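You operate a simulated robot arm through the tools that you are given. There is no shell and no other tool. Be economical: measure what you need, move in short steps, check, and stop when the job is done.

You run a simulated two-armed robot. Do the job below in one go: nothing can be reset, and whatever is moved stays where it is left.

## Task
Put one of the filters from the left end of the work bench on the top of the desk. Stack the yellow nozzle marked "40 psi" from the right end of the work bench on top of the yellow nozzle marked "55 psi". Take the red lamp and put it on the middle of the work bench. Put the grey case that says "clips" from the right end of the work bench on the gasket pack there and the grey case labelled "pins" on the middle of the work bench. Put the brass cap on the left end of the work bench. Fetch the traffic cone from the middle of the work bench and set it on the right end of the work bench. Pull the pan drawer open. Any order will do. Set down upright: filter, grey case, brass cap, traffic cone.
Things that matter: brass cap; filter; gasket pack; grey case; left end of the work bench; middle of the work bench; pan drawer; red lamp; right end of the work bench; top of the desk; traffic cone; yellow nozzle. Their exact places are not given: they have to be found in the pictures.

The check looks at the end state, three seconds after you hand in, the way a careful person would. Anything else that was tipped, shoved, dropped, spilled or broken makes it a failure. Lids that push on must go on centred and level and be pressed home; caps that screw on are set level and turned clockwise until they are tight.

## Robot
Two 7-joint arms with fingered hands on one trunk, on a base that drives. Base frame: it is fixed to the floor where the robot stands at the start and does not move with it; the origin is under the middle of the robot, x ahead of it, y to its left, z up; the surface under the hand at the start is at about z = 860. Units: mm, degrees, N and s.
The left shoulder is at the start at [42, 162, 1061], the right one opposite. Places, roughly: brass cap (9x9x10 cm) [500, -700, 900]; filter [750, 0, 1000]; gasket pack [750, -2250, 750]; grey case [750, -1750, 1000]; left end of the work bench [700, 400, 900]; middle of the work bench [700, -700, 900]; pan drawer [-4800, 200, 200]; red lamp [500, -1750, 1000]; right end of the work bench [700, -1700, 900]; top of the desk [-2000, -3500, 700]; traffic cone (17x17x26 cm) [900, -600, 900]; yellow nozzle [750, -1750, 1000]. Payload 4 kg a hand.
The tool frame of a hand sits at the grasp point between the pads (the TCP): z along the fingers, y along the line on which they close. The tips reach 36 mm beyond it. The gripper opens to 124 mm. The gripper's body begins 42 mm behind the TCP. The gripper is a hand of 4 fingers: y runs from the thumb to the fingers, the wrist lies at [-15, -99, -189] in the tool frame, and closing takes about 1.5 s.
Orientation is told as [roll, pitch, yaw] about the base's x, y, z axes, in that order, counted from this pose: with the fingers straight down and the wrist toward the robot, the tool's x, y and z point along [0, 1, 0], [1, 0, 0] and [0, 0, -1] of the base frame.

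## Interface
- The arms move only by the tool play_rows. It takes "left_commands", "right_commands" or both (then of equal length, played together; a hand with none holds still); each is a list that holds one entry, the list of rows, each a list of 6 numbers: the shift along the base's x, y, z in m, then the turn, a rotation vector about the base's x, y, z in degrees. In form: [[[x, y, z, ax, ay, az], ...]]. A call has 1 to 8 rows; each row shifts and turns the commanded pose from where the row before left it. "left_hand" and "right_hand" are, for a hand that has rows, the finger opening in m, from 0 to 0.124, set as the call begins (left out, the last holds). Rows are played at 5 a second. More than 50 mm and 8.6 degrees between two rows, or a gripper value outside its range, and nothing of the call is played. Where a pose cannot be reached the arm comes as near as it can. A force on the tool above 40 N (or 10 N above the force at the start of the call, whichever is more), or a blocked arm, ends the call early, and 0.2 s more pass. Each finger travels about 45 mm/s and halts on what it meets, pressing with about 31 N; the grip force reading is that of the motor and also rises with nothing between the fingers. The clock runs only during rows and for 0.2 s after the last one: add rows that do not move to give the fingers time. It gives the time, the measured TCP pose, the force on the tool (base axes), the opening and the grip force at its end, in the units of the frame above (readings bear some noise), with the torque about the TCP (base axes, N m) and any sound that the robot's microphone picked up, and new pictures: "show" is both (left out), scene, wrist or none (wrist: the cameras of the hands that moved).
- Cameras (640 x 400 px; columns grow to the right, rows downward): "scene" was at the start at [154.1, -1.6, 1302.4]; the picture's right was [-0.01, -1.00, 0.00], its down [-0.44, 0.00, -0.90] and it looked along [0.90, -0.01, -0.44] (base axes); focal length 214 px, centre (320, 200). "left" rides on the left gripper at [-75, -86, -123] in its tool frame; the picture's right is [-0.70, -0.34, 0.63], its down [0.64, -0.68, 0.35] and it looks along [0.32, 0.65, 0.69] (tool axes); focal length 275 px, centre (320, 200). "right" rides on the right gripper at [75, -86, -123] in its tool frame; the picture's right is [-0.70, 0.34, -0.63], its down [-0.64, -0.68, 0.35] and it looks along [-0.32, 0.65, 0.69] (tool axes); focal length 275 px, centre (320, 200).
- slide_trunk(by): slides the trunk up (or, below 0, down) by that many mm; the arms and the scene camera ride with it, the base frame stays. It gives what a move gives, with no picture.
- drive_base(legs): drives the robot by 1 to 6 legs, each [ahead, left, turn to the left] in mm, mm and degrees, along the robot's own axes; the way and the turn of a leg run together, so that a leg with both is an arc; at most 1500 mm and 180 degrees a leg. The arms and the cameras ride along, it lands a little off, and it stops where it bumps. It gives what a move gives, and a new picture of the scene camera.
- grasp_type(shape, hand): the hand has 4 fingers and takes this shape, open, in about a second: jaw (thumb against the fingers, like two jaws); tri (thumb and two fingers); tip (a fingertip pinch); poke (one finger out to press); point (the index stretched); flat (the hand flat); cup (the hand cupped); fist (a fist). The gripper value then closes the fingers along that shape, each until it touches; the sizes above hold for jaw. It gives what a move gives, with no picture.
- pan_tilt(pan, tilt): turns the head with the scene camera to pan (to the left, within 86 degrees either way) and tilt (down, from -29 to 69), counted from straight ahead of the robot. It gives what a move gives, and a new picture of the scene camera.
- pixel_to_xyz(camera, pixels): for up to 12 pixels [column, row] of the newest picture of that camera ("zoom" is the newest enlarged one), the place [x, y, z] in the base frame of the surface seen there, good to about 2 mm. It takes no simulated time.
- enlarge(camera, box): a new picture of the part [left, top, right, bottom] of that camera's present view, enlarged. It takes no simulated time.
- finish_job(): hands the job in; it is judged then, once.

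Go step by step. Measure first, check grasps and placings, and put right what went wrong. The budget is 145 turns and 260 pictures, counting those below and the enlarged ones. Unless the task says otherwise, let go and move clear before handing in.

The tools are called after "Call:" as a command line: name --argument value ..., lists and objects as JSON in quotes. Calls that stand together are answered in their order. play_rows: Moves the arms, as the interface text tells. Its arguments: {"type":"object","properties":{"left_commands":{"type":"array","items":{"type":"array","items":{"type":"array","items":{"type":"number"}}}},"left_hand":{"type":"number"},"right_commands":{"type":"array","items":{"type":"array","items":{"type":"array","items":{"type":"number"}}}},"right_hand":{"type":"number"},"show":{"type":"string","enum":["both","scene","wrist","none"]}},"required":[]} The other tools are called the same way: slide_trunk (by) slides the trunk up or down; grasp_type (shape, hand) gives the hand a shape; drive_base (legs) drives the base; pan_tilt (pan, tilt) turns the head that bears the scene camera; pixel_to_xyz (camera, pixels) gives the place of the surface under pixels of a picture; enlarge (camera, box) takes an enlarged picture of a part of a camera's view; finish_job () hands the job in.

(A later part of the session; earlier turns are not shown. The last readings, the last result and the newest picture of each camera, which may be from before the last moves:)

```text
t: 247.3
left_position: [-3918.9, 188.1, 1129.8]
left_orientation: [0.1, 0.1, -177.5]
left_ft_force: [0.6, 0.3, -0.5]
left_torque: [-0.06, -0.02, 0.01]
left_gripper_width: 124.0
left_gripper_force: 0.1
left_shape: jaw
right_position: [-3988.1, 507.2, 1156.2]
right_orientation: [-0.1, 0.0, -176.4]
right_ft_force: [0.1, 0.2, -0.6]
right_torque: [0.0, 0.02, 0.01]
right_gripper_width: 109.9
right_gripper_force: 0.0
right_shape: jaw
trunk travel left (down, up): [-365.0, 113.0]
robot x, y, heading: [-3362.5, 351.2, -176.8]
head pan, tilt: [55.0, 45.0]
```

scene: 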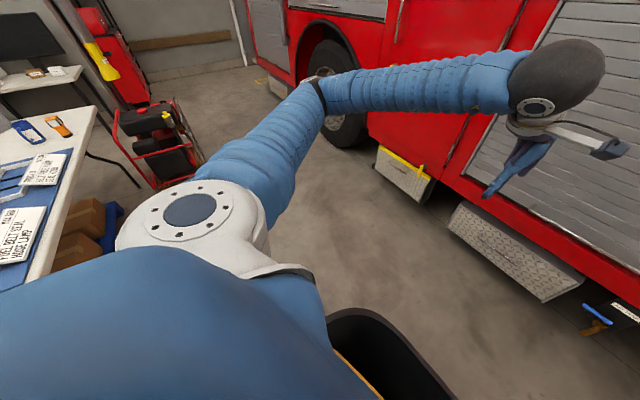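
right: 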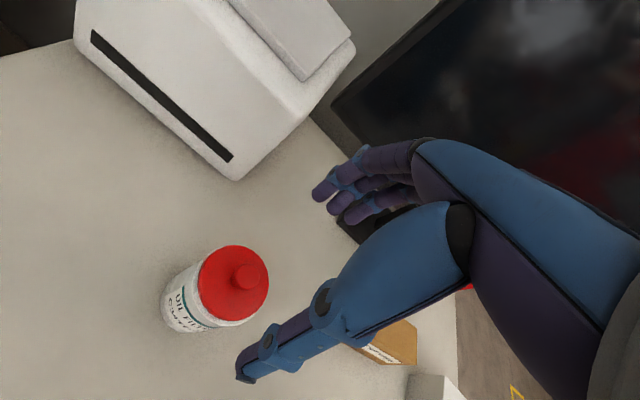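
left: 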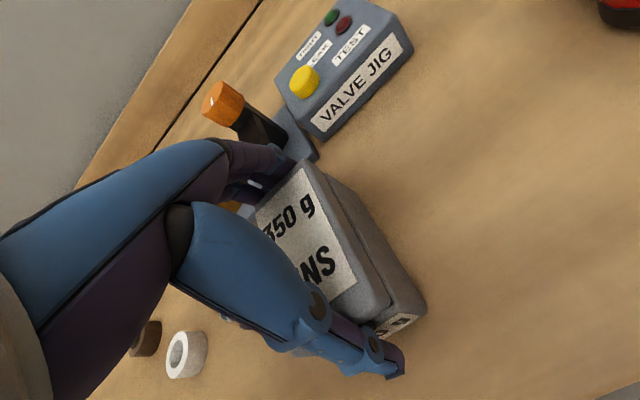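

The box stand appears just behind my left rear. I'll measure it to see if it was shifted.

Call:
pan_tilt --pan 86 --tilt 50

Call:
pixel_to_xyz --camera "scene" --pixels '[[60, 195], [90, 215], [105, 240], [20, 260], [100, 260], [60, 240], [120, 230], [30, 200], [115, 250]]'

Call:
enlarge --camera "scene" --box '[0, 120, 300, 320]'

```text
t: 248.2
left_position: [-3919.2, 187.5, 1128.2]
left_orientation: [-0.1, 0.0, -177.5]
left_ft_force: [0.1, -0.1, 0.4]
left_torque: [0.0, 0.0, 0.02]
left_gripper_width: 123.8
left_gripper_force: 0.1
left_shape: jaw
right_position: [-3988.9, 509.1, 1155.4]
right_orientation: [-0.3, 0.0, -176.4]
right_ft_force: [0.2, 0.4, 0.0]
right_torque: [0.0, -0.01, -0.01]
right_gripper_width: 109.6
right_gripper_force: 0.0
right_shape: jaw
trunk travel left (down, up): [-365.0, 113.0]
robot x, y, heading: [-3364.3, 352.1, -176.5]
head pan, tilt: [85.9, 50.0]
```

scene: 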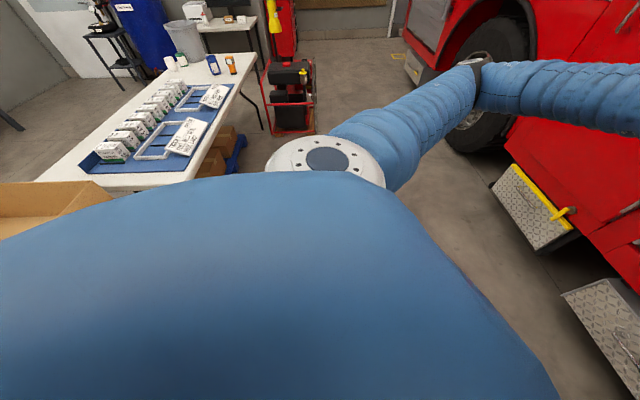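

```text
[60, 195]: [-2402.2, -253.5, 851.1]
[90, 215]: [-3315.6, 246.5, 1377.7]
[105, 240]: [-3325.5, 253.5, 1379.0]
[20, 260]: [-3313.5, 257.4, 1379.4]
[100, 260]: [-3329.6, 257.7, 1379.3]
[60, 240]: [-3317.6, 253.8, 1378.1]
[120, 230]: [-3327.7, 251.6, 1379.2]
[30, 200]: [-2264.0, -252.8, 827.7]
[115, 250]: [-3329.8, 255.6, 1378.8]
```

```text
2.00 times, centred on (150, 220) of scene
```

zoom: 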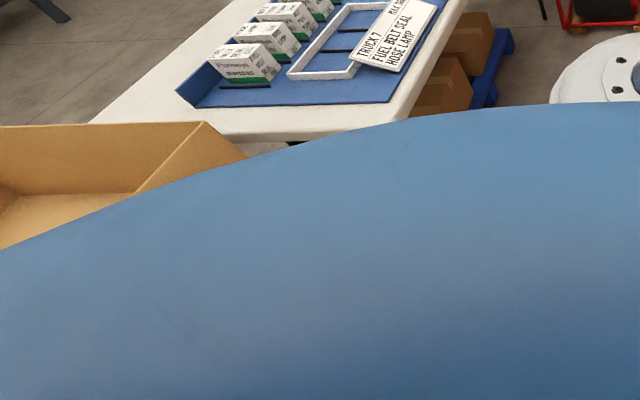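

The heading change (-180 → -176.5) hints at contact on my left rear, out of view. I'll move away from it and forward, then turn to look back at that spot.

Call:
drive_base --legs '[[0, -120, 0], [200, 0, 0], [0, 0, 50]]'

Call:
pan_tilt --pan 86 --tilt 35

```text
t: 252.9
left_position: [-3803.9, -69.5, 1129.4]
left_orientation: [0.0, 0.0, -127.9]
left_ft_force: [0.2, -0.1, -0.8]
left_torque: [0.01, -0.01, -0.02]
left_gripper_width: 124.0
left_gripper_force: 0.1
left_shape: jaw
right_position: [-4094.4, 86.1, 1154.5]
right_orientation: [-0.3, 0.0, -126.8]
right_ft_force: [0.8, -0.3, 0.1]
right_torque: [0.02, 0.0, 0.0]
right_gripper_width: 109.8
right_gripper_force: 0.0
right_shape: jaw
trunk travel left (down, up): [-365.0, 113.0]
robot x, y, heading: [-3565.9, 458.3, -126.8]
head pan, tilt: [85.9, 50.0]
```

scene: 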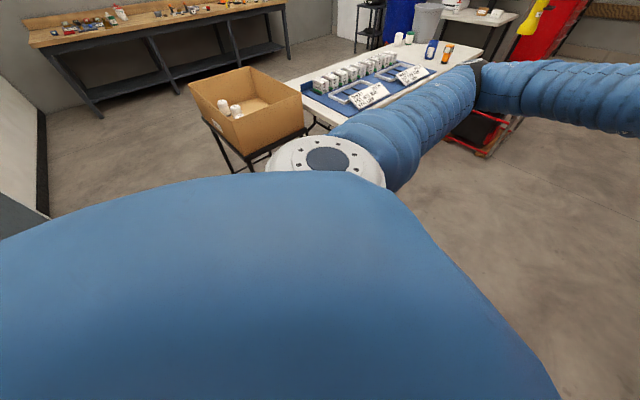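

```text
t: 253.7
left_position: [-3804.3, -68.8, 1129.1]
left_orientation: [0.2, 0.0, -127.9]
left_ft_force: [-0.5, -0.2, 0.1]
left_torque: [-0.02, 0.03, 0.0]
left_gripper_width: 124.2
left_gripper_force: 0.1
left_shape: jaw
right_position: [-4093.9, 85.2, 1154.8]
right_orientation: [-0.1, 0.0, -126.8]
right_ft_force: [0.5, 0.7, 0.2]
right_torque: [0.0, 0.01, 0.0]
right_gripper_width: 109.6
right_gripper_force: 0.1
right_shape: jaw
trunk travel left (down, up): [-365.0, 113.0]
robot x, y, heading: [-3567.6, 458.6, -126.9]
head pan, tilt: [85.9, 35.0]
```

scene: 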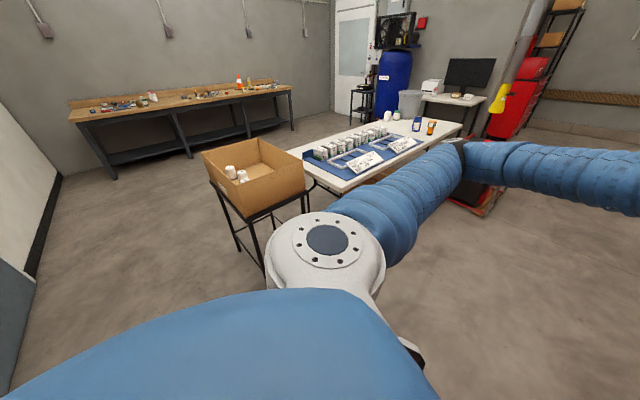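

The stand looks upright. I'll measure its edges to compare with before (corner about (-2026,143)).

Call:
pixel_to_xyz --camera "scene" --pixels '[[210, 180], [243, 216], [303, 190], [225, 200], [275, 200], [203, 153], [258, 140], [303, 163], [262, 268], [240, 250]]'

Call:
enlarge --camera "scene" --box '[170, 100, 470, 290]'

```text
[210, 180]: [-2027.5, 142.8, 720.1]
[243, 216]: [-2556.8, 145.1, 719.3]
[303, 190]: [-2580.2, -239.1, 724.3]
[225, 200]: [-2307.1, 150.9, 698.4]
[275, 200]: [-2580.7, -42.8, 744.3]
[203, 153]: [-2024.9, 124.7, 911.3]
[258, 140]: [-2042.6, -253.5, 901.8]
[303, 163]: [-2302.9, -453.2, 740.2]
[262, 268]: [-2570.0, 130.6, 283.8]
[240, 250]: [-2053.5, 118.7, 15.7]
```

```text
2.11 times, centred on (320, 195) of scene
```

zoom: 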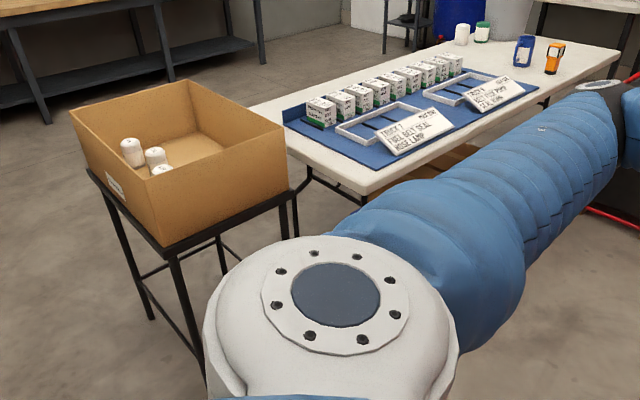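

The stand is exactly where it was, so nothing was displaced. I'll face the truck again and use the left hand for the drawer, since that needs the robot only at y≈315.

Call:
drive_base --legs '[[0, 0, -53]]'

Call:
pan_tilt --pan 10 --tilt 40

Call:
enlarge --camera "scene" --box '[220, 140, 460, 290]'

```text
t: 256.5
left_position: [-4135.6, 335.8, 1129.0]
left_orientation: [0.0, 0.1, 178.5]
left_ft_force: [0.2, -0.4, -0.4]
left_torque: [0.01, -0.02, 0.02]
left_gripper_width: 124.1
left_gripper_force: 0.1
left_shape: jaw
right_position: [-4180.6, 660.2, 1155.2]
right_orientation: [-0.2, 0.1, 179.7]
right_ft_force: [-0.4, 0.4, 0.4]
right_torque: [0.02, 0.0, 0.01]
right_gripper_width: 109.8
right_gripper_force: 0.1
right_shape: jaw
trunk travel left (down, up): [-365.0, 113.0]
robot x, y, heading: [-3567.2, 458.3, 179.4]
head pan, tilt: [85.9, 35.0]
```

scene: 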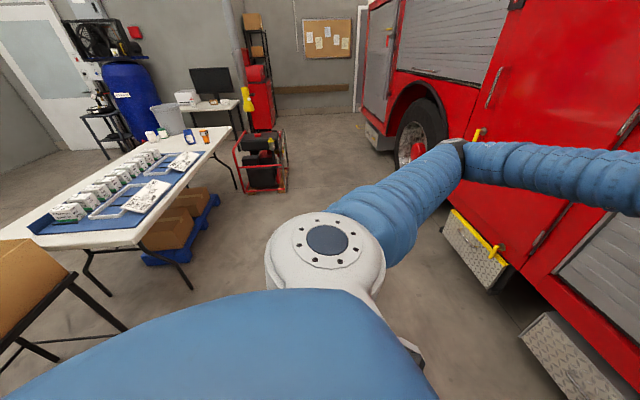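

```text
t: 257.9
left_position: [-4134.3, 334.8, 1129.9]
left_orientation: [0.0, 0.0, 178.5]
left_ft_force: [0.1, 0.2, -0.1]
left_torque: [0.01, 0.01, 0.01]
left_gripper_width: 124.2
left_gripper_force: 0.0
left_shape: jaw
right_position: [-4181.9, 658.2, 1155.2]
right_orientation: [-0.1, 0.0, 179.7]
right_ft_force: [-0.2, 0.0, 1.1]
right_torque: [0.0, 0.0, 0.04]
right_gripper_width: 109.6
right_gripper_force: 0.1
right_shape: jaw
trunk travel left (down, up): [-365.0, 113.0]
robot x, y, heading: [-3568.6, 459.2, 179.4]
head pan, tilt: [10.0, 40.0]
```

scene: 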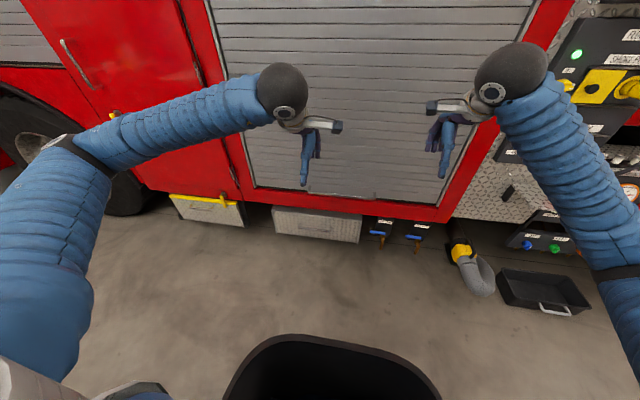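

```text
2.67 times, centred on (340, 215) of scene
```

zoom: 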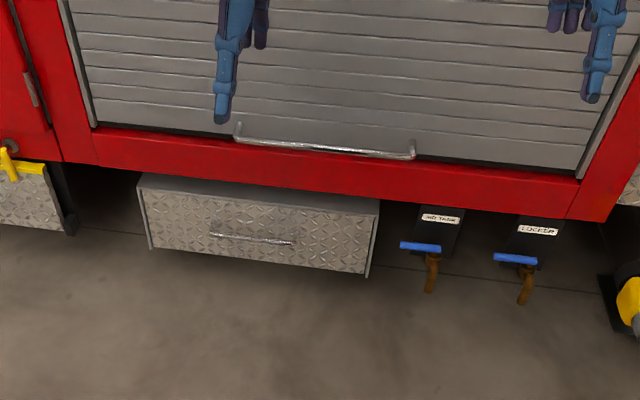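

The diamond-plate drawer with a bar handle at (252,240) in the zoom is the pan drawer. I'll measure the handle and face.

Call:
pixel_to_xyz --camera "zoom" --pixels '[[214, 236], [230, 238], [252, 240], [275, 242], [291, 243], [252, 228], [252, 252], [145, 190], [375, 215], [152, 245], [365, 270], [255, 185]]'

Call:
enlarge --camera "scene" --box '[270, 200, 370, 250]'

```text
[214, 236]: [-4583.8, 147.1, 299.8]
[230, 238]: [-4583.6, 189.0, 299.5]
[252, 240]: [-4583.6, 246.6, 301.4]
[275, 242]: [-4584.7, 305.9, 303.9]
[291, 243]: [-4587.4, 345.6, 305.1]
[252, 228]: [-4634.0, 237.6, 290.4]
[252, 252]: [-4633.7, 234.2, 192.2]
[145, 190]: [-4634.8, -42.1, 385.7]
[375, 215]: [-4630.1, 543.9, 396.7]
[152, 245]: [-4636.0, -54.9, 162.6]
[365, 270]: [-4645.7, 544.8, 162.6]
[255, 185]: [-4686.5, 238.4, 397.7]
```

```text
6.40 times, centred on (320, 225) of scene
```

zoom: 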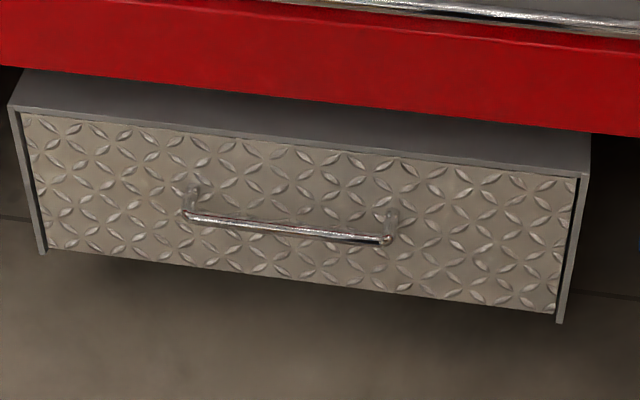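

The handle bar: x≈-4590, z≈300, y 146–346 (centre 246), standing about 43 mm off the face. I'll hook the left fingers behind it, hand pitched about 22°. First I'll drive closer and lower the trunk.

Call:
drive_base --legs '[[250, 50, 0.6]]'

Call:
slide_trunk --by -355

Call:
pan_tilt --pan 15 --tilt 40

```text
t: 259.8
left_position: [-4383.8, 279.6, 1129.2]
left_orientation: [0.0, 0.0, 179.1]
left_ft_force: [0.3, 0.0, 0.8]
left_torque: [-0.02, -0.01, -0.01]
left_gripper_width: 124.2
left_gripper_force: 0.1
left_shape: jaw
right_position: [-4434.0, 604.0, 1154.9]
right_orientation: [-0.2, 0.0, -179.9]
right_ft_force: [-0.1, 0.0, -1.2]
right_torque: [-0.01, 0.01, -0.01]
right_gripper_width: 110.0
right_gripper_force: 0.0
right_shape: jaw
trunk travel left (down, up): [-365.0, 113.0]
robot x, y, heading: [-3819.7, 409.8, -180.3]
head pan, tilt: [10.0, 40.0]
```

scene: 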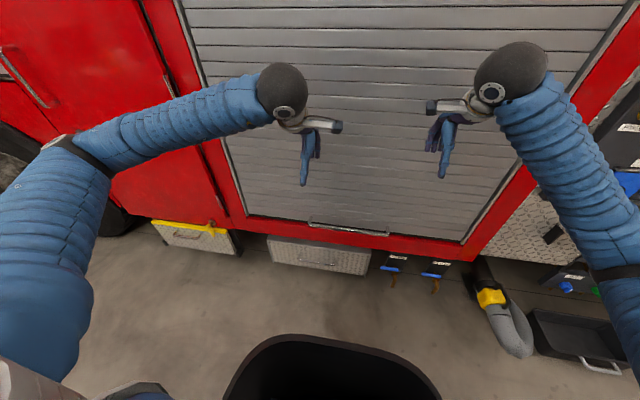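

```text
t: 263.2
left_position: [-4382.3, 281.3, 777.1]
left_orientation: [0.1, -0.1, 179.1]
left_ft_force: [0.1, 0.2, 0.8]
left_torque: [-0.04, 0.03, 0.01]
left_gripper_width: 124.1
left_gripper_force: 0.0
left_shape: jaw
right_position: [-4433.0, 605.1, 801.9]
right_orientation: [-0.1, -0.1, -179.9]
right_ft_force: [0.3, 0.3, -0.3]
right_torque: [0.02, 0.01, -0.01]
right_gripper_width: 110.0
right_gripper_force: 0.1
right_shape: jaw
trunk travel left (down, up): [-10.0, 468.0]
robot x, y, heading: [-3817.4, 409.8, -180.1]
head pan, tilt: [10.0, 40.0]
```

```text
t: 263.9
left_position: [-4383.7, 281.7, 775.9]
left_orientation: [0.0, 0.1, 179.1]
left_ft_force: [-0.2, -0.2, -0.2]
left_torque: [0.02, 0.01, 0.03]
left_gripper_width: 124.3
left_gripper_force: 0.2
left_shape: jaw
right_position: [-4433.4, 604.5, 799.6]
right_orientation: [-0.2, -0.1, -179.9]
right_ft_force: [-0.4, -0.2, 0.8]
right_torque: [0.0, -0.02, 0.02]
right_gripper_width: 110.0
right_gripper_force: 0.0
right_shape: jaw
trunk travel left (down, up): [-10.0, 468.0]
robot x, y, heading: [-3820.8, 412.1, -179.9]
head pan, tilt: [15.0, 40.0]
```

scene: 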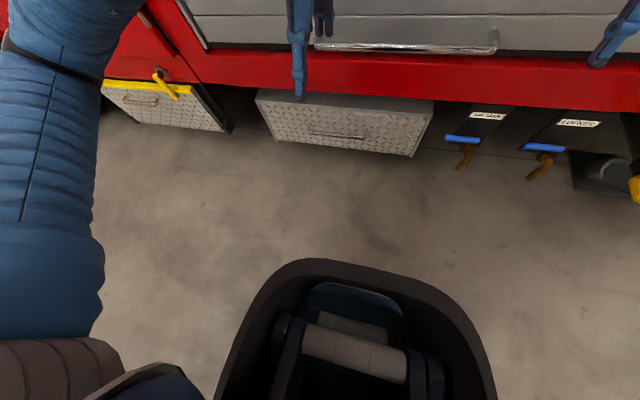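

I'll bring the left hand above the handle, pitching the fingers 22° forward, with the opening at 50 mm.

Call:
play_rows --left_commands '[[[-0.015, -0.0045, -0.0445, 0, 7.3, 0.9], [-0.015, -0.0045, -0.0445, 0, 7.3, 0], [-0.015, -0.0045, -0.0445, 0, 7.3, 0], [-0.015, -0.0045, -0.0445, 0, 0, 0], [-0.015, -0.0045, -0.0445, 0, 0, 0], [-0.015, -0.0045, -0.0445, 0, 0, 0], [-0.015, -0.0045, -0.0445, 0, 0, 0], [-0.015, -0.0045, -0.04, 0, 0, 0]]]' --left_hand 0.05

Call:
enlarge --camera "scene" --box '[230, 40, 450, 180]'

```text
t: 265.7
left_position: [-4525.0, 274.9, 485.6]
left_orientation: [0.6, -21.4, -179.7]
left_ft_force: [-1.1, -0.2, 4.0]
left_torque: [-0.03, -0.27, -0.05]
left_gripper_width: 50.1
left_gripper_force: 0.0
left_shape: jaw
left hand out of reach, approached as far as the arm can: row 1, 2, 3, 7, 8
right_position: [-4431.2, 604.6, 802.6]
right_orientation: [-0.1, -0.3, -179.8]
right_ft_force: [0.9, -0.7, 0.9]
right_torque: [0.01, -0.02, 0.0]
right_gripper_width: 110.0
right_gripper_force: 0.1
right_shape: jaw
trunk travel left (down, up): [-10.0, 468.0]
robot x, y, heading: [-3818.5, 410.2, -179.9]
head pan, tilt: [15.0, 40.0]
```

scene: 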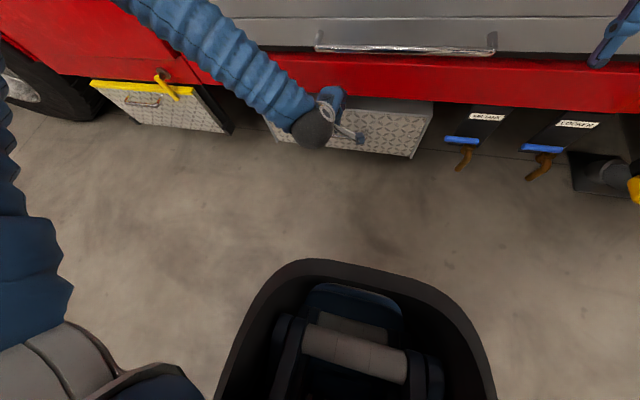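
left: 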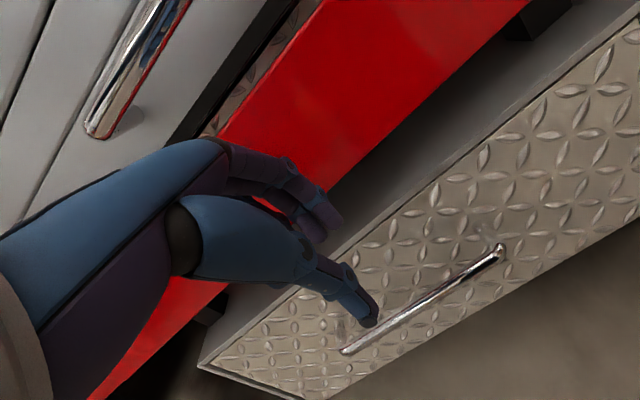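

```text
2.86 times, centred on (340, 110) of scene
```

zoom: 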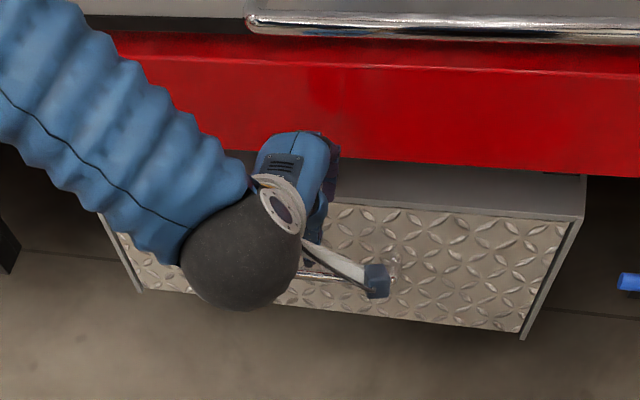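

The pose is too close in for the arm, and the hand stopped at z≈486. I'll back the base off 120 mm so the arm can stretch, then extend again.

Call:
drive_base --legs '[[-130, 0, 0]]'

Call:
play_rows --left_commands '[[[-0.04, -0.007, -0.02, 0, 0, 0], [-0.04, -0.007, -0.02, 0, 0, 0], [-0.03, -0.007, -0.03, 0, 0, 0], [-0.02, -0.007, -0.03, 0, 0, 0], [0, 0, 0, 0, 0, 0]]]'

```text
t: 267.0
left_position: [-4390.2, 273.6, 481.2]
left_orientation: [0.5, -21.2, -179.6]
left_ft_force: [-0.6, 0.0, 0.4]
left_torque: [-0.03, 0.02, -0.01]
left_gripper_width: 50.0
left_gripper_force: 0.1
left_shape: jaw
right_position: [-4300.3, 606.3, 801.6]
right_orientation: [-0.2, 0.0, -180.0]
right_ft_force: [-0.2, -0.1, 1.0]
right_torque: [0.01, 0.01, 0.03]
right_gripper_width: 109.9
right_gripper_force: 0.0
right_shape: jaw
trunk travel left (down, up): [-10.0, 468.0]
robot x, y, heading: [-3691.8, 411.9, -179.9]
head pan, tilt: [15.0, 40.0]
```

scene: 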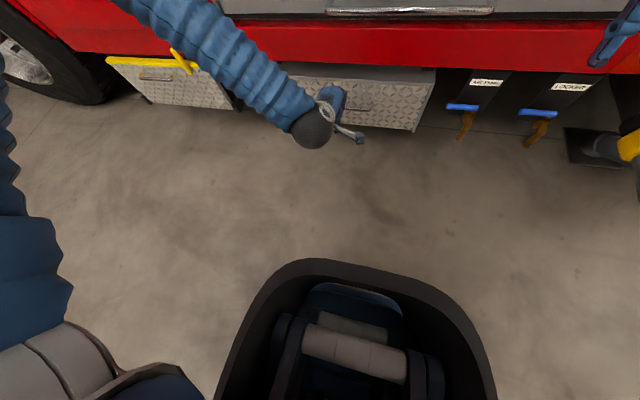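

```text
t: 268.2
left_position: [-4491.8, 259.6, 423.4]
left_orientation: [2.2, -20.2, -178.8]
left_ft_force: [0.2, -0.2, 0.0]
left_torque: [0.02, 0.01, 0.01]
left_gripper_width: 50.1
left_gripper_force: 0.0
left_shape: jaw
left hand out of reach, approached as far as the arm can: row 2, 3, 4
right_position: [-4300.8, 605.6, 801.1]
right_orientation: [-0.2, -0.1, -179.9]
right_ft_force: [0.3, 1.0, 0.1]
right_torque: [0.0, 0.0, 0.01]
right_gripper_width: 110.0
right_gripper_force: 0.1
right_shape: jaw
trunk travel left (down, up): [-10.0, 468.0]
robot x, y, heading: [-3686.3, 408.2, -180.1]
head pan, tilt: [15.0, 40.0]
```

scene: 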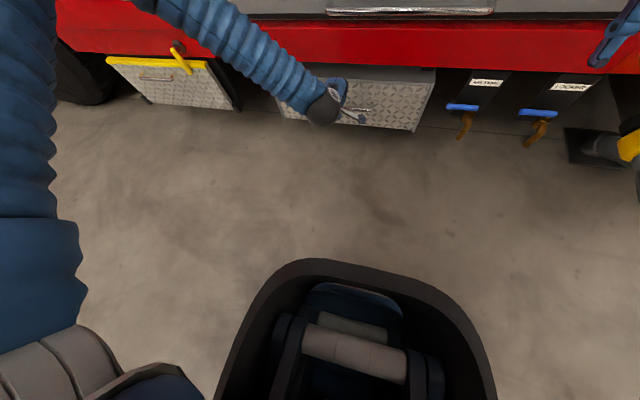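
left: 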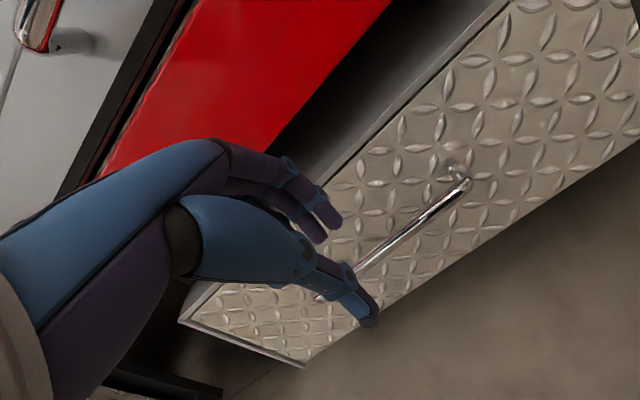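

The limit seems to be the wrist's bend rather than distance. I'll try a steeper forward pitch (about 40°), which straightens the wrist.

Call:
play_rows --left_commands '[[[0.02, 0, 0.02, -1, 6, -0.5], [0, 0, 0, -1, 6, -0.5], [0, 0, 0, 0, 7, 0], [-0.01, 0, -0.02, 0, 0, 0], [-0.01, -0.005, -0.02, 0, 0, 0], [-0.01, -0.005, -0.02, 0, 0, 0], [0, 0, 0, 0, 0, 0]]]'

```text
t: 269.8
left_position: [-4507.0, 407.4, 485.9]
left_orientation: [3.4, -39.7, 178.7]
left_ft_force: [-0.7, -0.3, 0.5]
left_torque: [0.01, -0.02, -0.03]
left_gripper_width: 50.0
left_gripper_force: 0.1
left_shape: jaw
left hand out of reach, approached as far as the arm can: row 1, 2, 3, 4, 5, 6
right_position: [-4300.7, 606.4, 801.9]
right_orientation: [-0.1, 0.1, -180.0]
right_ft_force: [0.5, 0.2, -0.2]
right_torque: [-0.02, -0.02, 0.02]
right_gripper_width: 109.7
right_gripper_force: 0.0
right_shape: jaw
trunk travel left (down, up): [-10.0, 468.0]
robot x, y, heading: [-3688.5, 409.5, -180.2]
head pan, tilt: [15.0, 40.0]
```

scene: 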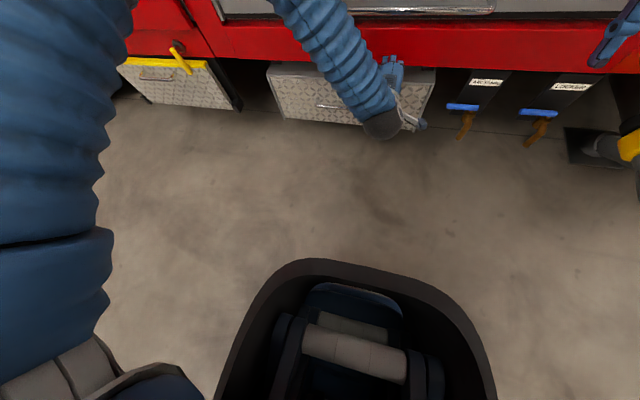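
left: 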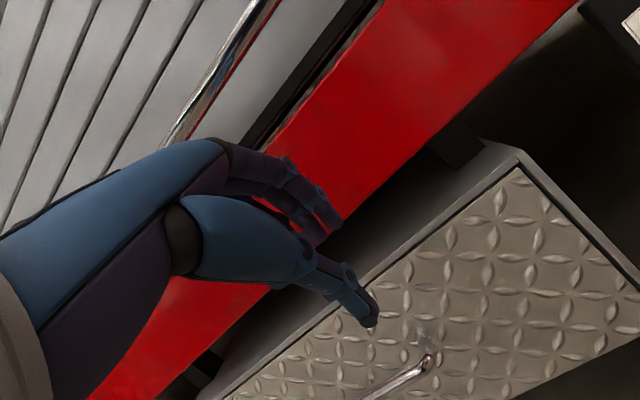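

Steeper was worse: the wrist wants to stay bent, so a straighter arm with near-vertical fingers should do better. I'll rotate back to about 8° and go out at the longer reach.

Call:
play_rows --left_commands '[[[0.01, -0.04, 0.02, -1, -8, 0.5], [0, -0.04, 0.01, -1, -8, 0.5], [0, -0.04, 0, -1, -8, 0.3], [0, -0.04, 0, 0, -8, 0], [-0.02, 0, -0.04, 0, 0, 0], [-0.02, 0, -0.04, 0, 0, 0], [0, 0, 0, 0, 0, 0]]]'

```text
t: 271.4
left_position: [-4538.1, 246.8, 438.4]
left_orientation: [5.6, -8.1, 178.4]
left_ft_force: [-0.4, 0.6, 0.6]
left_torque: [0.02, -0.01, 0.0]
left_gripper_width: 49.9
left_gripper_force: 0.0
left_shape: jaw
right_position: [-4301.2, 605.1, 802.0]
right_orientation: [-0.3, 0.0, -179.9]
right_ft_force: [-0.2, 0.1, 0.4]
right_torque: [0.02, -0.02, 0.01]
right_gripper_width: 109.9
right_gripper_force: 0.1
right_shape: jaw
trunk travel left (down, up): [-10.0, 468.0]
robot x, y, heading: [-3686.5, 413.4, -180.0]
head pan, tilt: [15.0, 40.0]
```

scene: 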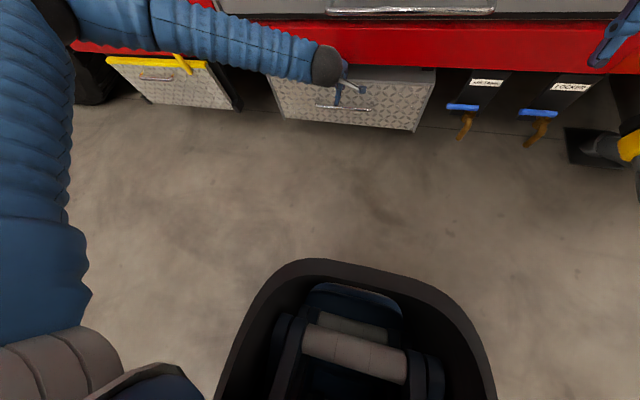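
left: 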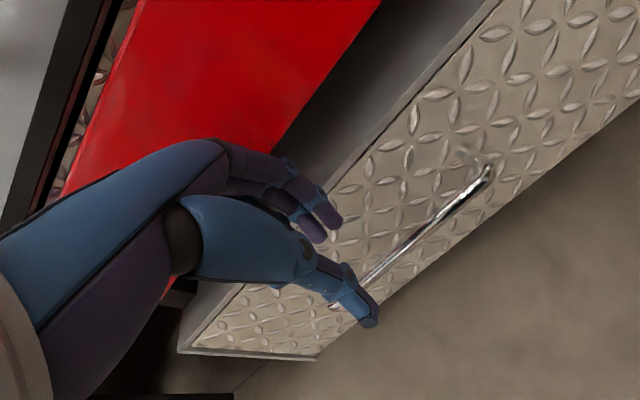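

That works: (-4538,247,438) with no reach limit. I'll level the roll, step in above the bar, and check the forearm's clearance from the truck.

Call:
play_rows --left_commands '[[[-0.007, 0, -0.01, 2.8, 0, 0.8], [-0.007, 0, -0.01, 2.8, 0, 0.8], [-0.007, 0, -0.01, 0, 0, 0], [0, 0, 0, 0, 0, 0]]]'

Call:
pixel_to_xyz --camera "scene" --pixels '[[250, 50], [200, 40], [150, 30], [70, 10], [180, 62], [185, 72], [330, 65], [160, 15], [318, 107], [365, 110]]'

Call:
enlarge --camera "left" --box '[180, 130, 520, 370]'

```text
t: 272.4
left_position: [-4558.1, 249.8, 405.0]
left_orientation: [0.0, -8.2, -179.4]
left_ft_force: [-0.5, -0.3, -0.5]
left_torque: [0.01, 0.02, -0.01]
left_gripper_width: 50.1
left_gripper_force: 0.1
left_shape: jaw
right_position: [-4301.3, 605.7, 799.7]
right_orientation: [-0.2, 0.0, -179.9]
right_ft_force: [-0.6, 0.2, 0.3]
right_torque: [-0.01, 0.03, 0.01]
right_gripper_width: 110.1
right_gripper_force: 0.1
right_shape: jaw
trunk travel left (down, up): [-10.0, 468.0]
robot x, y, heading: [-3684.2, 411.2, -180.2]
head pan, tilt: [15.0, 40.0]
```

scene: 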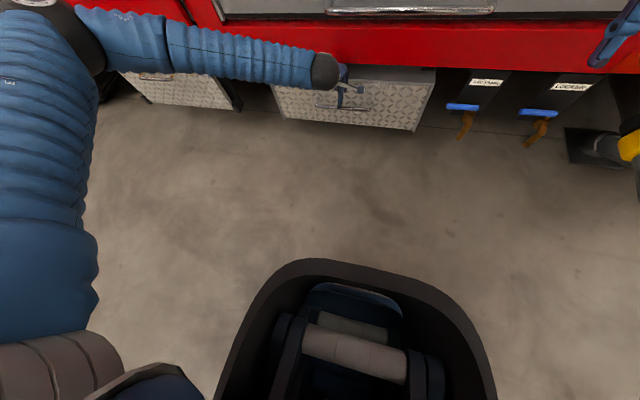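
left: 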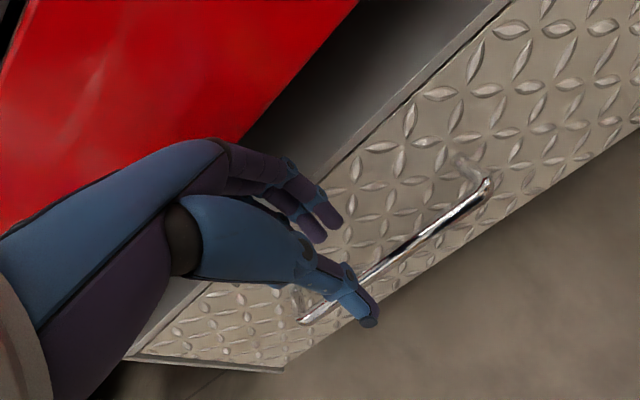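

```text
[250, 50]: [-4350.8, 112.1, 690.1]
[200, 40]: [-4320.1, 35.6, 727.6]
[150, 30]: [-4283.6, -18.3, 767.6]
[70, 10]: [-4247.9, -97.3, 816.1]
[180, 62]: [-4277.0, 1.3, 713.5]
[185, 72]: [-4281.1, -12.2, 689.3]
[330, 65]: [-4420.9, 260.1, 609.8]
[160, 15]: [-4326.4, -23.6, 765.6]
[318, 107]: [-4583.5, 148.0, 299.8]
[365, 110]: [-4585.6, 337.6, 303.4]
```

```text
1.67 times, centred on (350, 250) of left
```

zoom: 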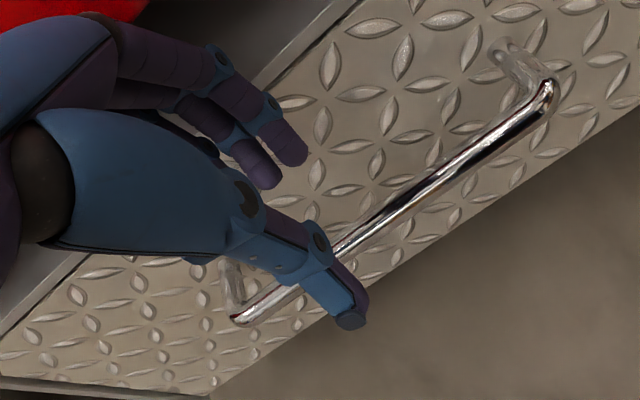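

The forearm is well clear. I'll measure the fingertips and bar in this wrist view.

Call:
pixel_to_xyz --camera "zoom" --pixels '[[545, 95], [450, 182], [380, 225], [245, 318], [295, 158], [262, 182], [350, 320], [330, 275], [225, 60], [215, 130], [300, 200]]'

```text
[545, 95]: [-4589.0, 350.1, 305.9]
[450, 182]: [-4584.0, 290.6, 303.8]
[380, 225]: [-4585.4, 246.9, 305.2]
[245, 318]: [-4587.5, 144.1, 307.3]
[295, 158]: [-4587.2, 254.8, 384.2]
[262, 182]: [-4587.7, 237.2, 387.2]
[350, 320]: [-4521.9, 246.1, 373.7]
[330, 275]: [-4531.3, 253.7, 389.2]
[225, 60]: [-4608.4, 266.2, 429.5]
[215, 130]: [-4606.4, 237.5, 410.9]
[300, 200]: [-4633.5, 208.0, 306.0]
```

The finger's inner side is at x≈-4587 and must pass behind the bar at about -4603. Knuckle clearance is tight, so I'll add 7° of pitch and move in 14 mm, then remeasure.

Call:
play_rows --left_commands '[[[0, 0, 0, 0, 3.5, 0], [-0.007, -0.003, 0, 0, 3.5, 0], [-0.005, 0, -0.01, 0, 0, 0], [0, 0, 0, 0, 0, 0]]]' --show "wrist"

Call:
enlarge --camera "left" --box '[180, 130, 520, 370]'

Call:
pixel_to_xyz --camera "zoom" --pixels '[[295, 158], [262, 182], [350, 320], [305, 150], [275, 110], [225, 60], [240, 70], [215, 130], [290, 130], [400, 205]]'

```text
t: 273.4
left_position: [-4571.1, 244.4, 397.4]
left_orientation: [-0.2, -15.2, -179.3]
left_ft_force: [2.1, 0.9, -0.4]
left_torque: [0.02, 0.03, 0.02]
left_gripper_width: 49.6
left_gripper_force: 0.0
left_shape: jaw
right_position: [-4301.6, 605.8, 799.5]
right_orientation: [-0.1, 0.0, -179.9]
right_ft_force: [-0.4, -0.4, 0.2]
right_torque: [0.02, -0.01, 0.01]
right_gripper_width: 110.1
right_gripper_force: 0.0
right_shape: jaw
trunk travel left (down, up): [-10.0, 468.0]
robot x, y, heading: [-3688.1, 410.9, -179.9]
head pan, tilt: [15.0, 40.0]
```

left: 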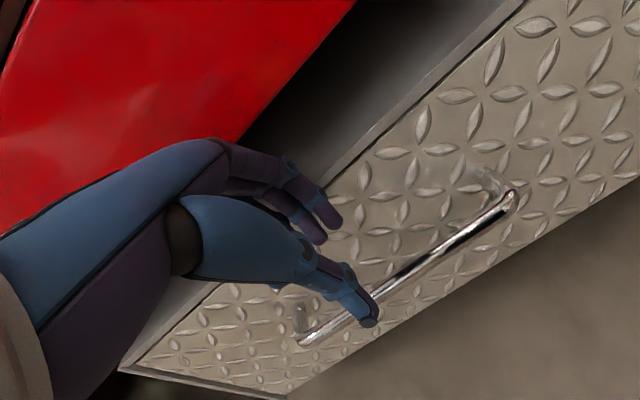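

```text
1.67 times, centred on (350, 250) of left
```

zoom: 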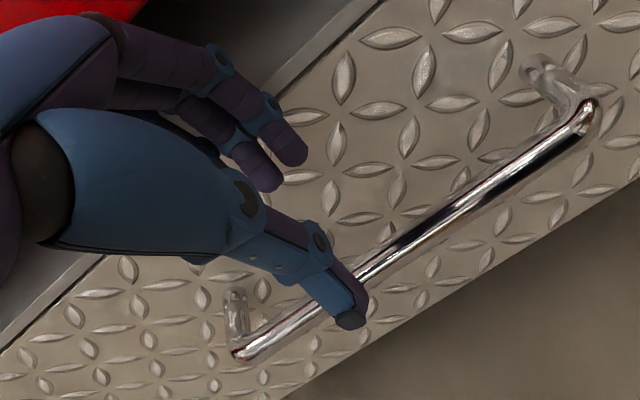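

```text
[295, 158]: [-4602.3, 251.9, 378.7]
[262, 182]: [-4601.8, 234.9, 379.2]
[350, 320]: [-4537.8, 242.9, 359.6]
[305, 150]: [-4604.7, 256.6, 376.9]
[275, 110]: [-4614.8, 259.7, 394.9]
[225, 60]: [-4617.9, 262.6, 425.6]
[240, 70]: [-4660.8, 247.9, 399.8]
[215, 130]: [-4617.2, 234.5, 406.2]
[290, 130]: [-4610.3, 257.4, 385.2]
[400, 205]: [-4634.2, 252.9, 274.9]
```

The fingertip's inner side is now at -4602, and the thumb is in front at -4538. I'll nudge 4 mm in and descend about 78 mm behind the bar.

Call:
play_rows --left_commands '[[[-0.004, 0, -0.02, 0, 0, 0], [0, 0, -0.02, 0, 0, 0], [0, 0, -0.02, 0, 0, 0], [0, 0, -0.018, 0, 0, 0], [0, 0, 0, 0, 0, 0]]]'

Call:
enlarge --camera "left" --box '[180, 130, 520, 370]'

```text
t: 273.9
left_position: [-4570.5, 246.4, 372.9]
left_orientation: [-0.3, -15.2, -179.4]
left_ft_force: [25.5, -1.4, 10.9]
left_torque: [-0.08, 1.35, 0.33]
left_gripper_width: 46.9
left_gripper_force: 0.0
left_shape: jaw
right_position: [-4299.4, 605.3, 800.5]
right_orientation: [-0.2, -0.1, -179.8]
right_ft_force: [-0.3, 0.6, 0.0]
right_torque: [-0.01, 0.03, 0.04]
right_gripper_width: 109.8
right_gripper_force: 0.0
right_shape: jaw
trunk travel left (down, up): [-10.0, 468.0]
robot x, y, heading: [-3687.3, 409.2, -179.8]
head pan, tilt: [15.0, 40.0]
stopped in row 2 (left hand): the force on the tool passed its limit at 44 N (the readings are from after the stop); the commanded pose is now the measured one
```

scene: 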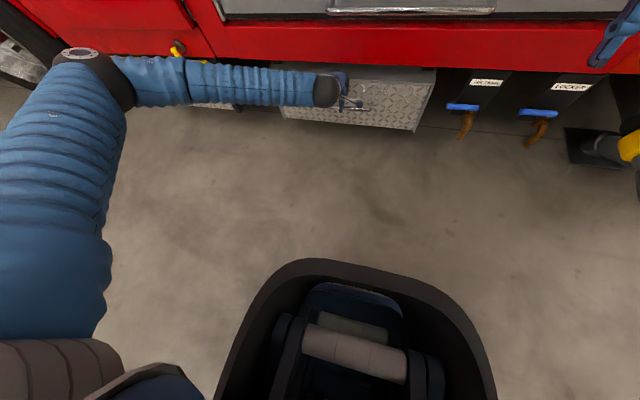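
left: 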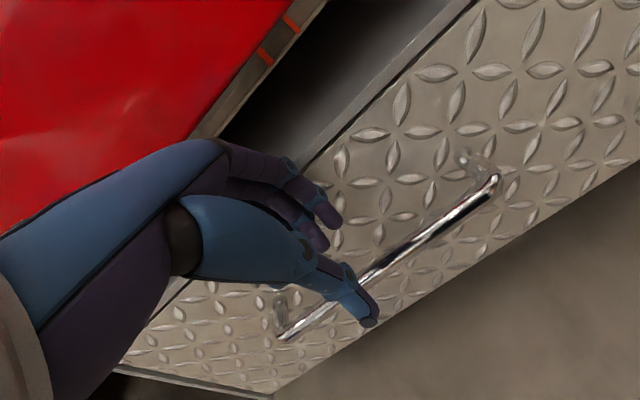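

```text
1.67 times, centred on (350, 250) of left
```

zoom: 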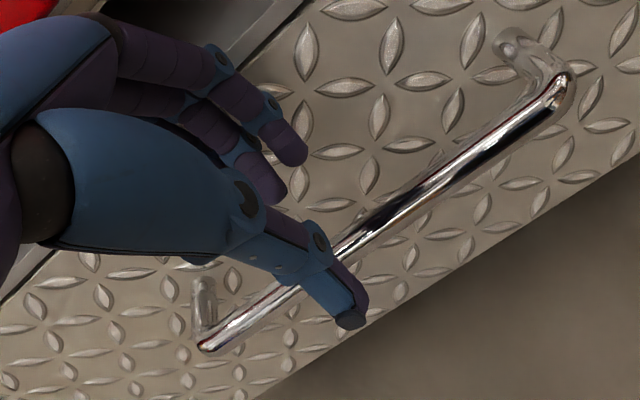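

The knuckles met the drawer's frame. With a wider opening the tips lean further forward while the knuckles stay back, so I'll back off, open to 100 mm and remeasure the tips.

Call:
play_rows --left_commands '[[[0.02, 0, 0.02, 0, 0, 0], [0, 0, 0.01, 0, 0, 0], [0, 0, 0, 0, 0, 0], [0, 0, 0, 0, 0, 0], [0, 0, 0, 0, 0, 0]]]' --left_hand 0.1 --show "wrist"

Call:
enlarge --camera "left" --box '[180, 130, 520, 370]'

Call:
pixel_to_xyz --camera "zoom" --pixels '[[290, 110], [300, 120], [265, 140], [280, 100], [250, 60], [225, 60], [350, 340], [270, 100], [310, 110]]'

```text
t: 275.1
left_position: [-4552.4, 247.5, 399.5]
left_orientation: [-0.2, -15.0, -179.4]
left_ft_force: [-0.5, 0.9, -0.3]
left_torque: [-0.01, 0.04, 0.01]
left_gripper_width: 99.7
left_gripper_force: 0.1
left_shape: jaw
right_position: [-4301.1, 605.1, 800.3]
right_orientation: [-0.3, 0.1, -179.9]
right_ft_force: [-0.8, -1.1, -0.5]
right_torque: [0.0, -0.05, 0.02]
right_gripper_width: 109.9
right_gripper_force: 0.0
right_shape: jaw
trunk travel left (down, up): [-10.0, 468.0]
robot x, y, heading: [-3685.5, 411.5, -179.9]
head pan, tilt: [15.0, 40.0]
```

left: 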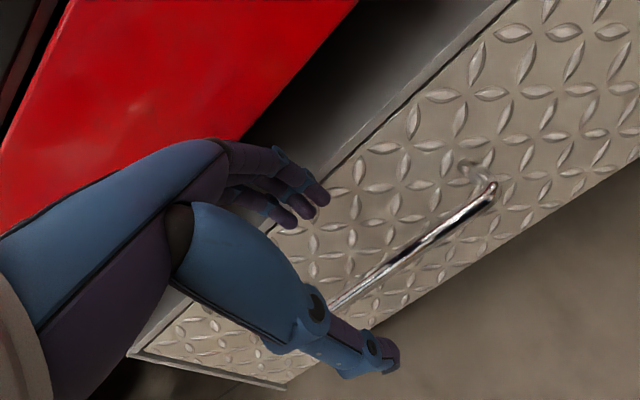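

```text
1.67 times, centred on (350, 250) of left
```

zoom: 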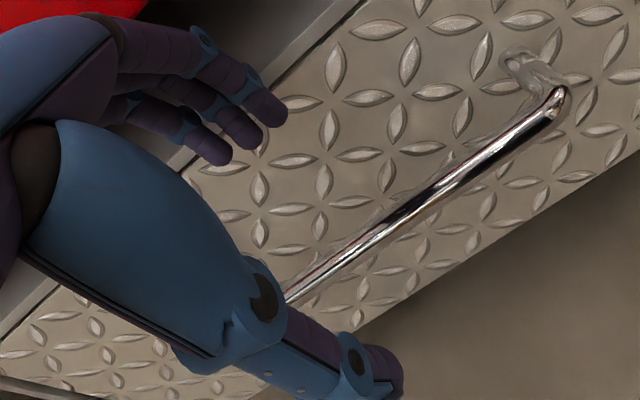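

```text
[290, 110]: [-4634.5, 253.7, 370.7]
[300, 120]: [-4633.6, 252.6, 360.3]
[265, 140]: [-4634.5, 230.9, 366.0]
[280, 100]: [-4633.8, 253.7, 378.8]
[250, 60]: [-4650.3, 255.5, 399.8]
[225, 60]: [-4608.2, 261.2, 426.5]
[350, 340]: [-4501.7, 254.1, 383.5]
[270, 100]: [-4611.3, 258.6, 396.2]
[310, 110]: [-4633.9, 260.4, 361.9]
```

The fingers are now nearly vertical between bar and face (-4608 to about -4625). I'll descend straight down in small steps.

Call:
play_rows --left_commands '[[[0.001, 0, -0.02, 0, 0, 0], [0, 0, -0.02, 0, 0, 0], [0, 0, -0.02, 0, 0, 0], [0, 0, -0.015, 0, 0, 0], [0, 0, 0, 0, 0, 0]]]'

Call:
enlarge --camera "left" --box '[180, 130, 520, 370]'

```text
t: 276.3
left_position: [-4551.8, 247.5, 344.2]
left_orientation: [-0.2, -15.0, -179.4]
left_ft_force: [0.3, 0.8, -0.3]
left_torque: [-0.02, 0.0, 0.0]
left_gripper_width: 100.0
left_gripper_force: 0.1
left_shape: jaw
left hand out of reach, approached as far as the arm can: row 3, 4
right_position: [-4300.6, 604.8, 800.2]
right_orientation: [-0.3, 0.0, -179.9]
right_ft_force: [0.4, -0.8, -0.2]
right_torque: [-0.02, 0.0, -0.01]
right_gripper_width: 110.0
right_gripper_force: 0.1
right_shape: jaw
trunk travel left (down, up): [-10.0, 468.0]
robot x, y, heading: [-3684.7, 411.4, -179.7]
head pan, tilt: [15.0, 40.0]
```

scene: 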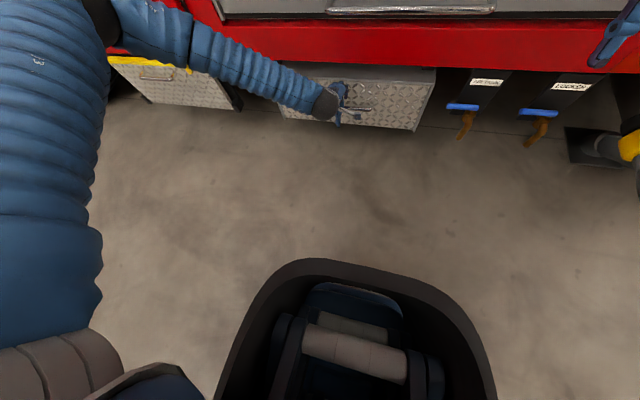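
left: 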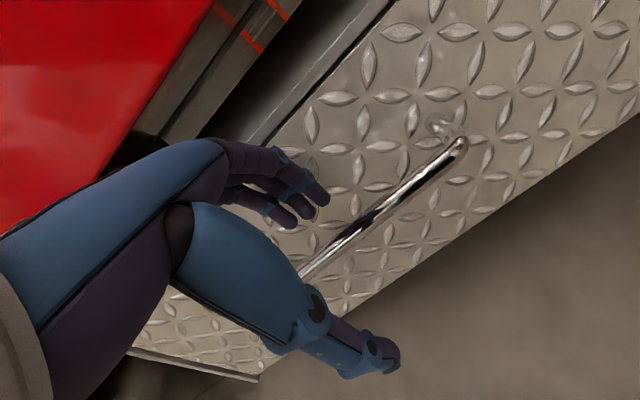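

```text
1.67 times, centred on (350, 250) of left
```

zoom: 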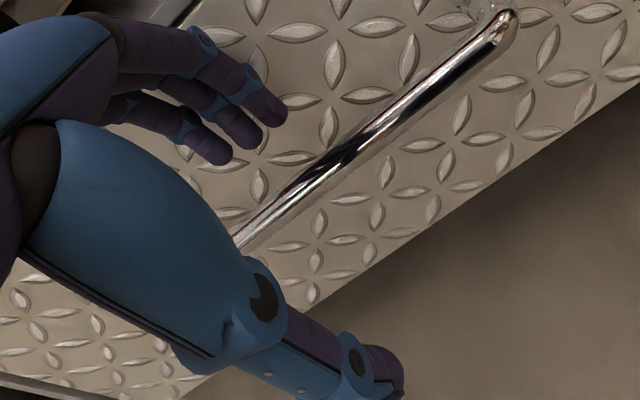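

The arm's reach ends at z≈344 here, about 40 mm short. I'll lower the trunk the last 10 mm and back the base by 45 mm so the arm is straighter, then try again.

Call:
play_rows --left_commands '[[[0, 0, 0.02, 0, 0, 0], [0, 0, 0.02, 0, 0, 0]]]' --show "none"

Call:
slide_trunk --by -9

Call:
drive_base --legs '[[-50, 0, 0]]'

```text
t: 276.9
left_position: [-4552.6, 247.9, 383.0]
left_orientation: [-0.3, -15.1, -179.5]
left_ft_force: [0.2, -0.2, 0.6]
left_torque: [-0.03, -0.01, 0.04]
left_gripper_width: 99.6
left_gripper_force: 0.1
left_shape: jaw
right_position: [-4301.9, 605.1, 800.5]
right_orientation: [-0.2, 0.0, -179.8]
right_ft_force: [-0.8, -1.1, -0.2]
right_torque: [0.03, -0.02, 0.02]
right_gripper_width: 109.7
right_gripper_force: 0.1
right_shape: jaw
trunk travel left (down, up): [-10.0, 468.0]
robot x, y, heading: [-3684.6, 407.2, -180.2]
head pan, tilt: [15.0, 40.0]
```

```text
t: 277.5
left_position: [-4552.5, 246.3, 374.7]
left_orientation: [-0.3, -15.2, -179.5]
left_ft_force: [0.5, 0.1, 0.5]
left_torque: [0.0, -0.05, 0.01]
left_gripper_width: 100.0
left_gripper_force: 0.0
left_shape: jaw
right_position: [-4300.4, 605.7, 793.4]
right_orientation: [-0.3, 0.0, -179.9]
right_ft_force: [0.1, 0.4, 1.1]
right_torque: [-0.01, 0.03, 0.0]
right_gripper_width: 109.9
right_gripper_force: 0.1
right_shape: jaw
trunk travel left (down, up): [-1.0, 477.0]
robot x, y, heading: [-3687.8, 407.7, -179.9]
head pan, tilt: [15.0, 40.0]
```

```text
t: 278.4
left_position: [-4500.2, 248.4, 375.8]
left_orientation: [-0.4, -15.2, -179.4]
left_ft_force: [-1.0, 0.0, 0.1]
left_torque: [0.01, 0.0, -0.01]
left_gripper_width: 99.9
left_gripper_force: 0.0
left_shape: jaw
right_position: [-4248.9, 605.6, 791.3]
right_orientation: [-0.2, 0.0, -179.9]
right_ft_force: [0.8, 0.0, 0.7]
right_torque: [0.0, 0.03, 0.02]
right_gripper_width: 109.9
right_gripper_force: 0.1
right_shape: jaw
trunk travel left (down, up): [-1.0, 477.0]
robot x, y, heading: [-3632.2, 410.3, -179.9]
head pan, tilt: [15.0, 40.0]
```

scene: 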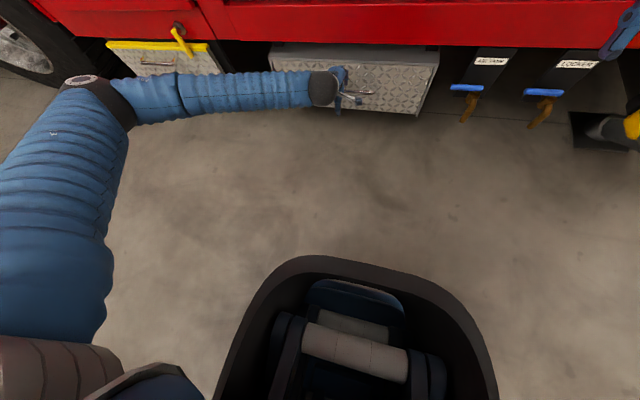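

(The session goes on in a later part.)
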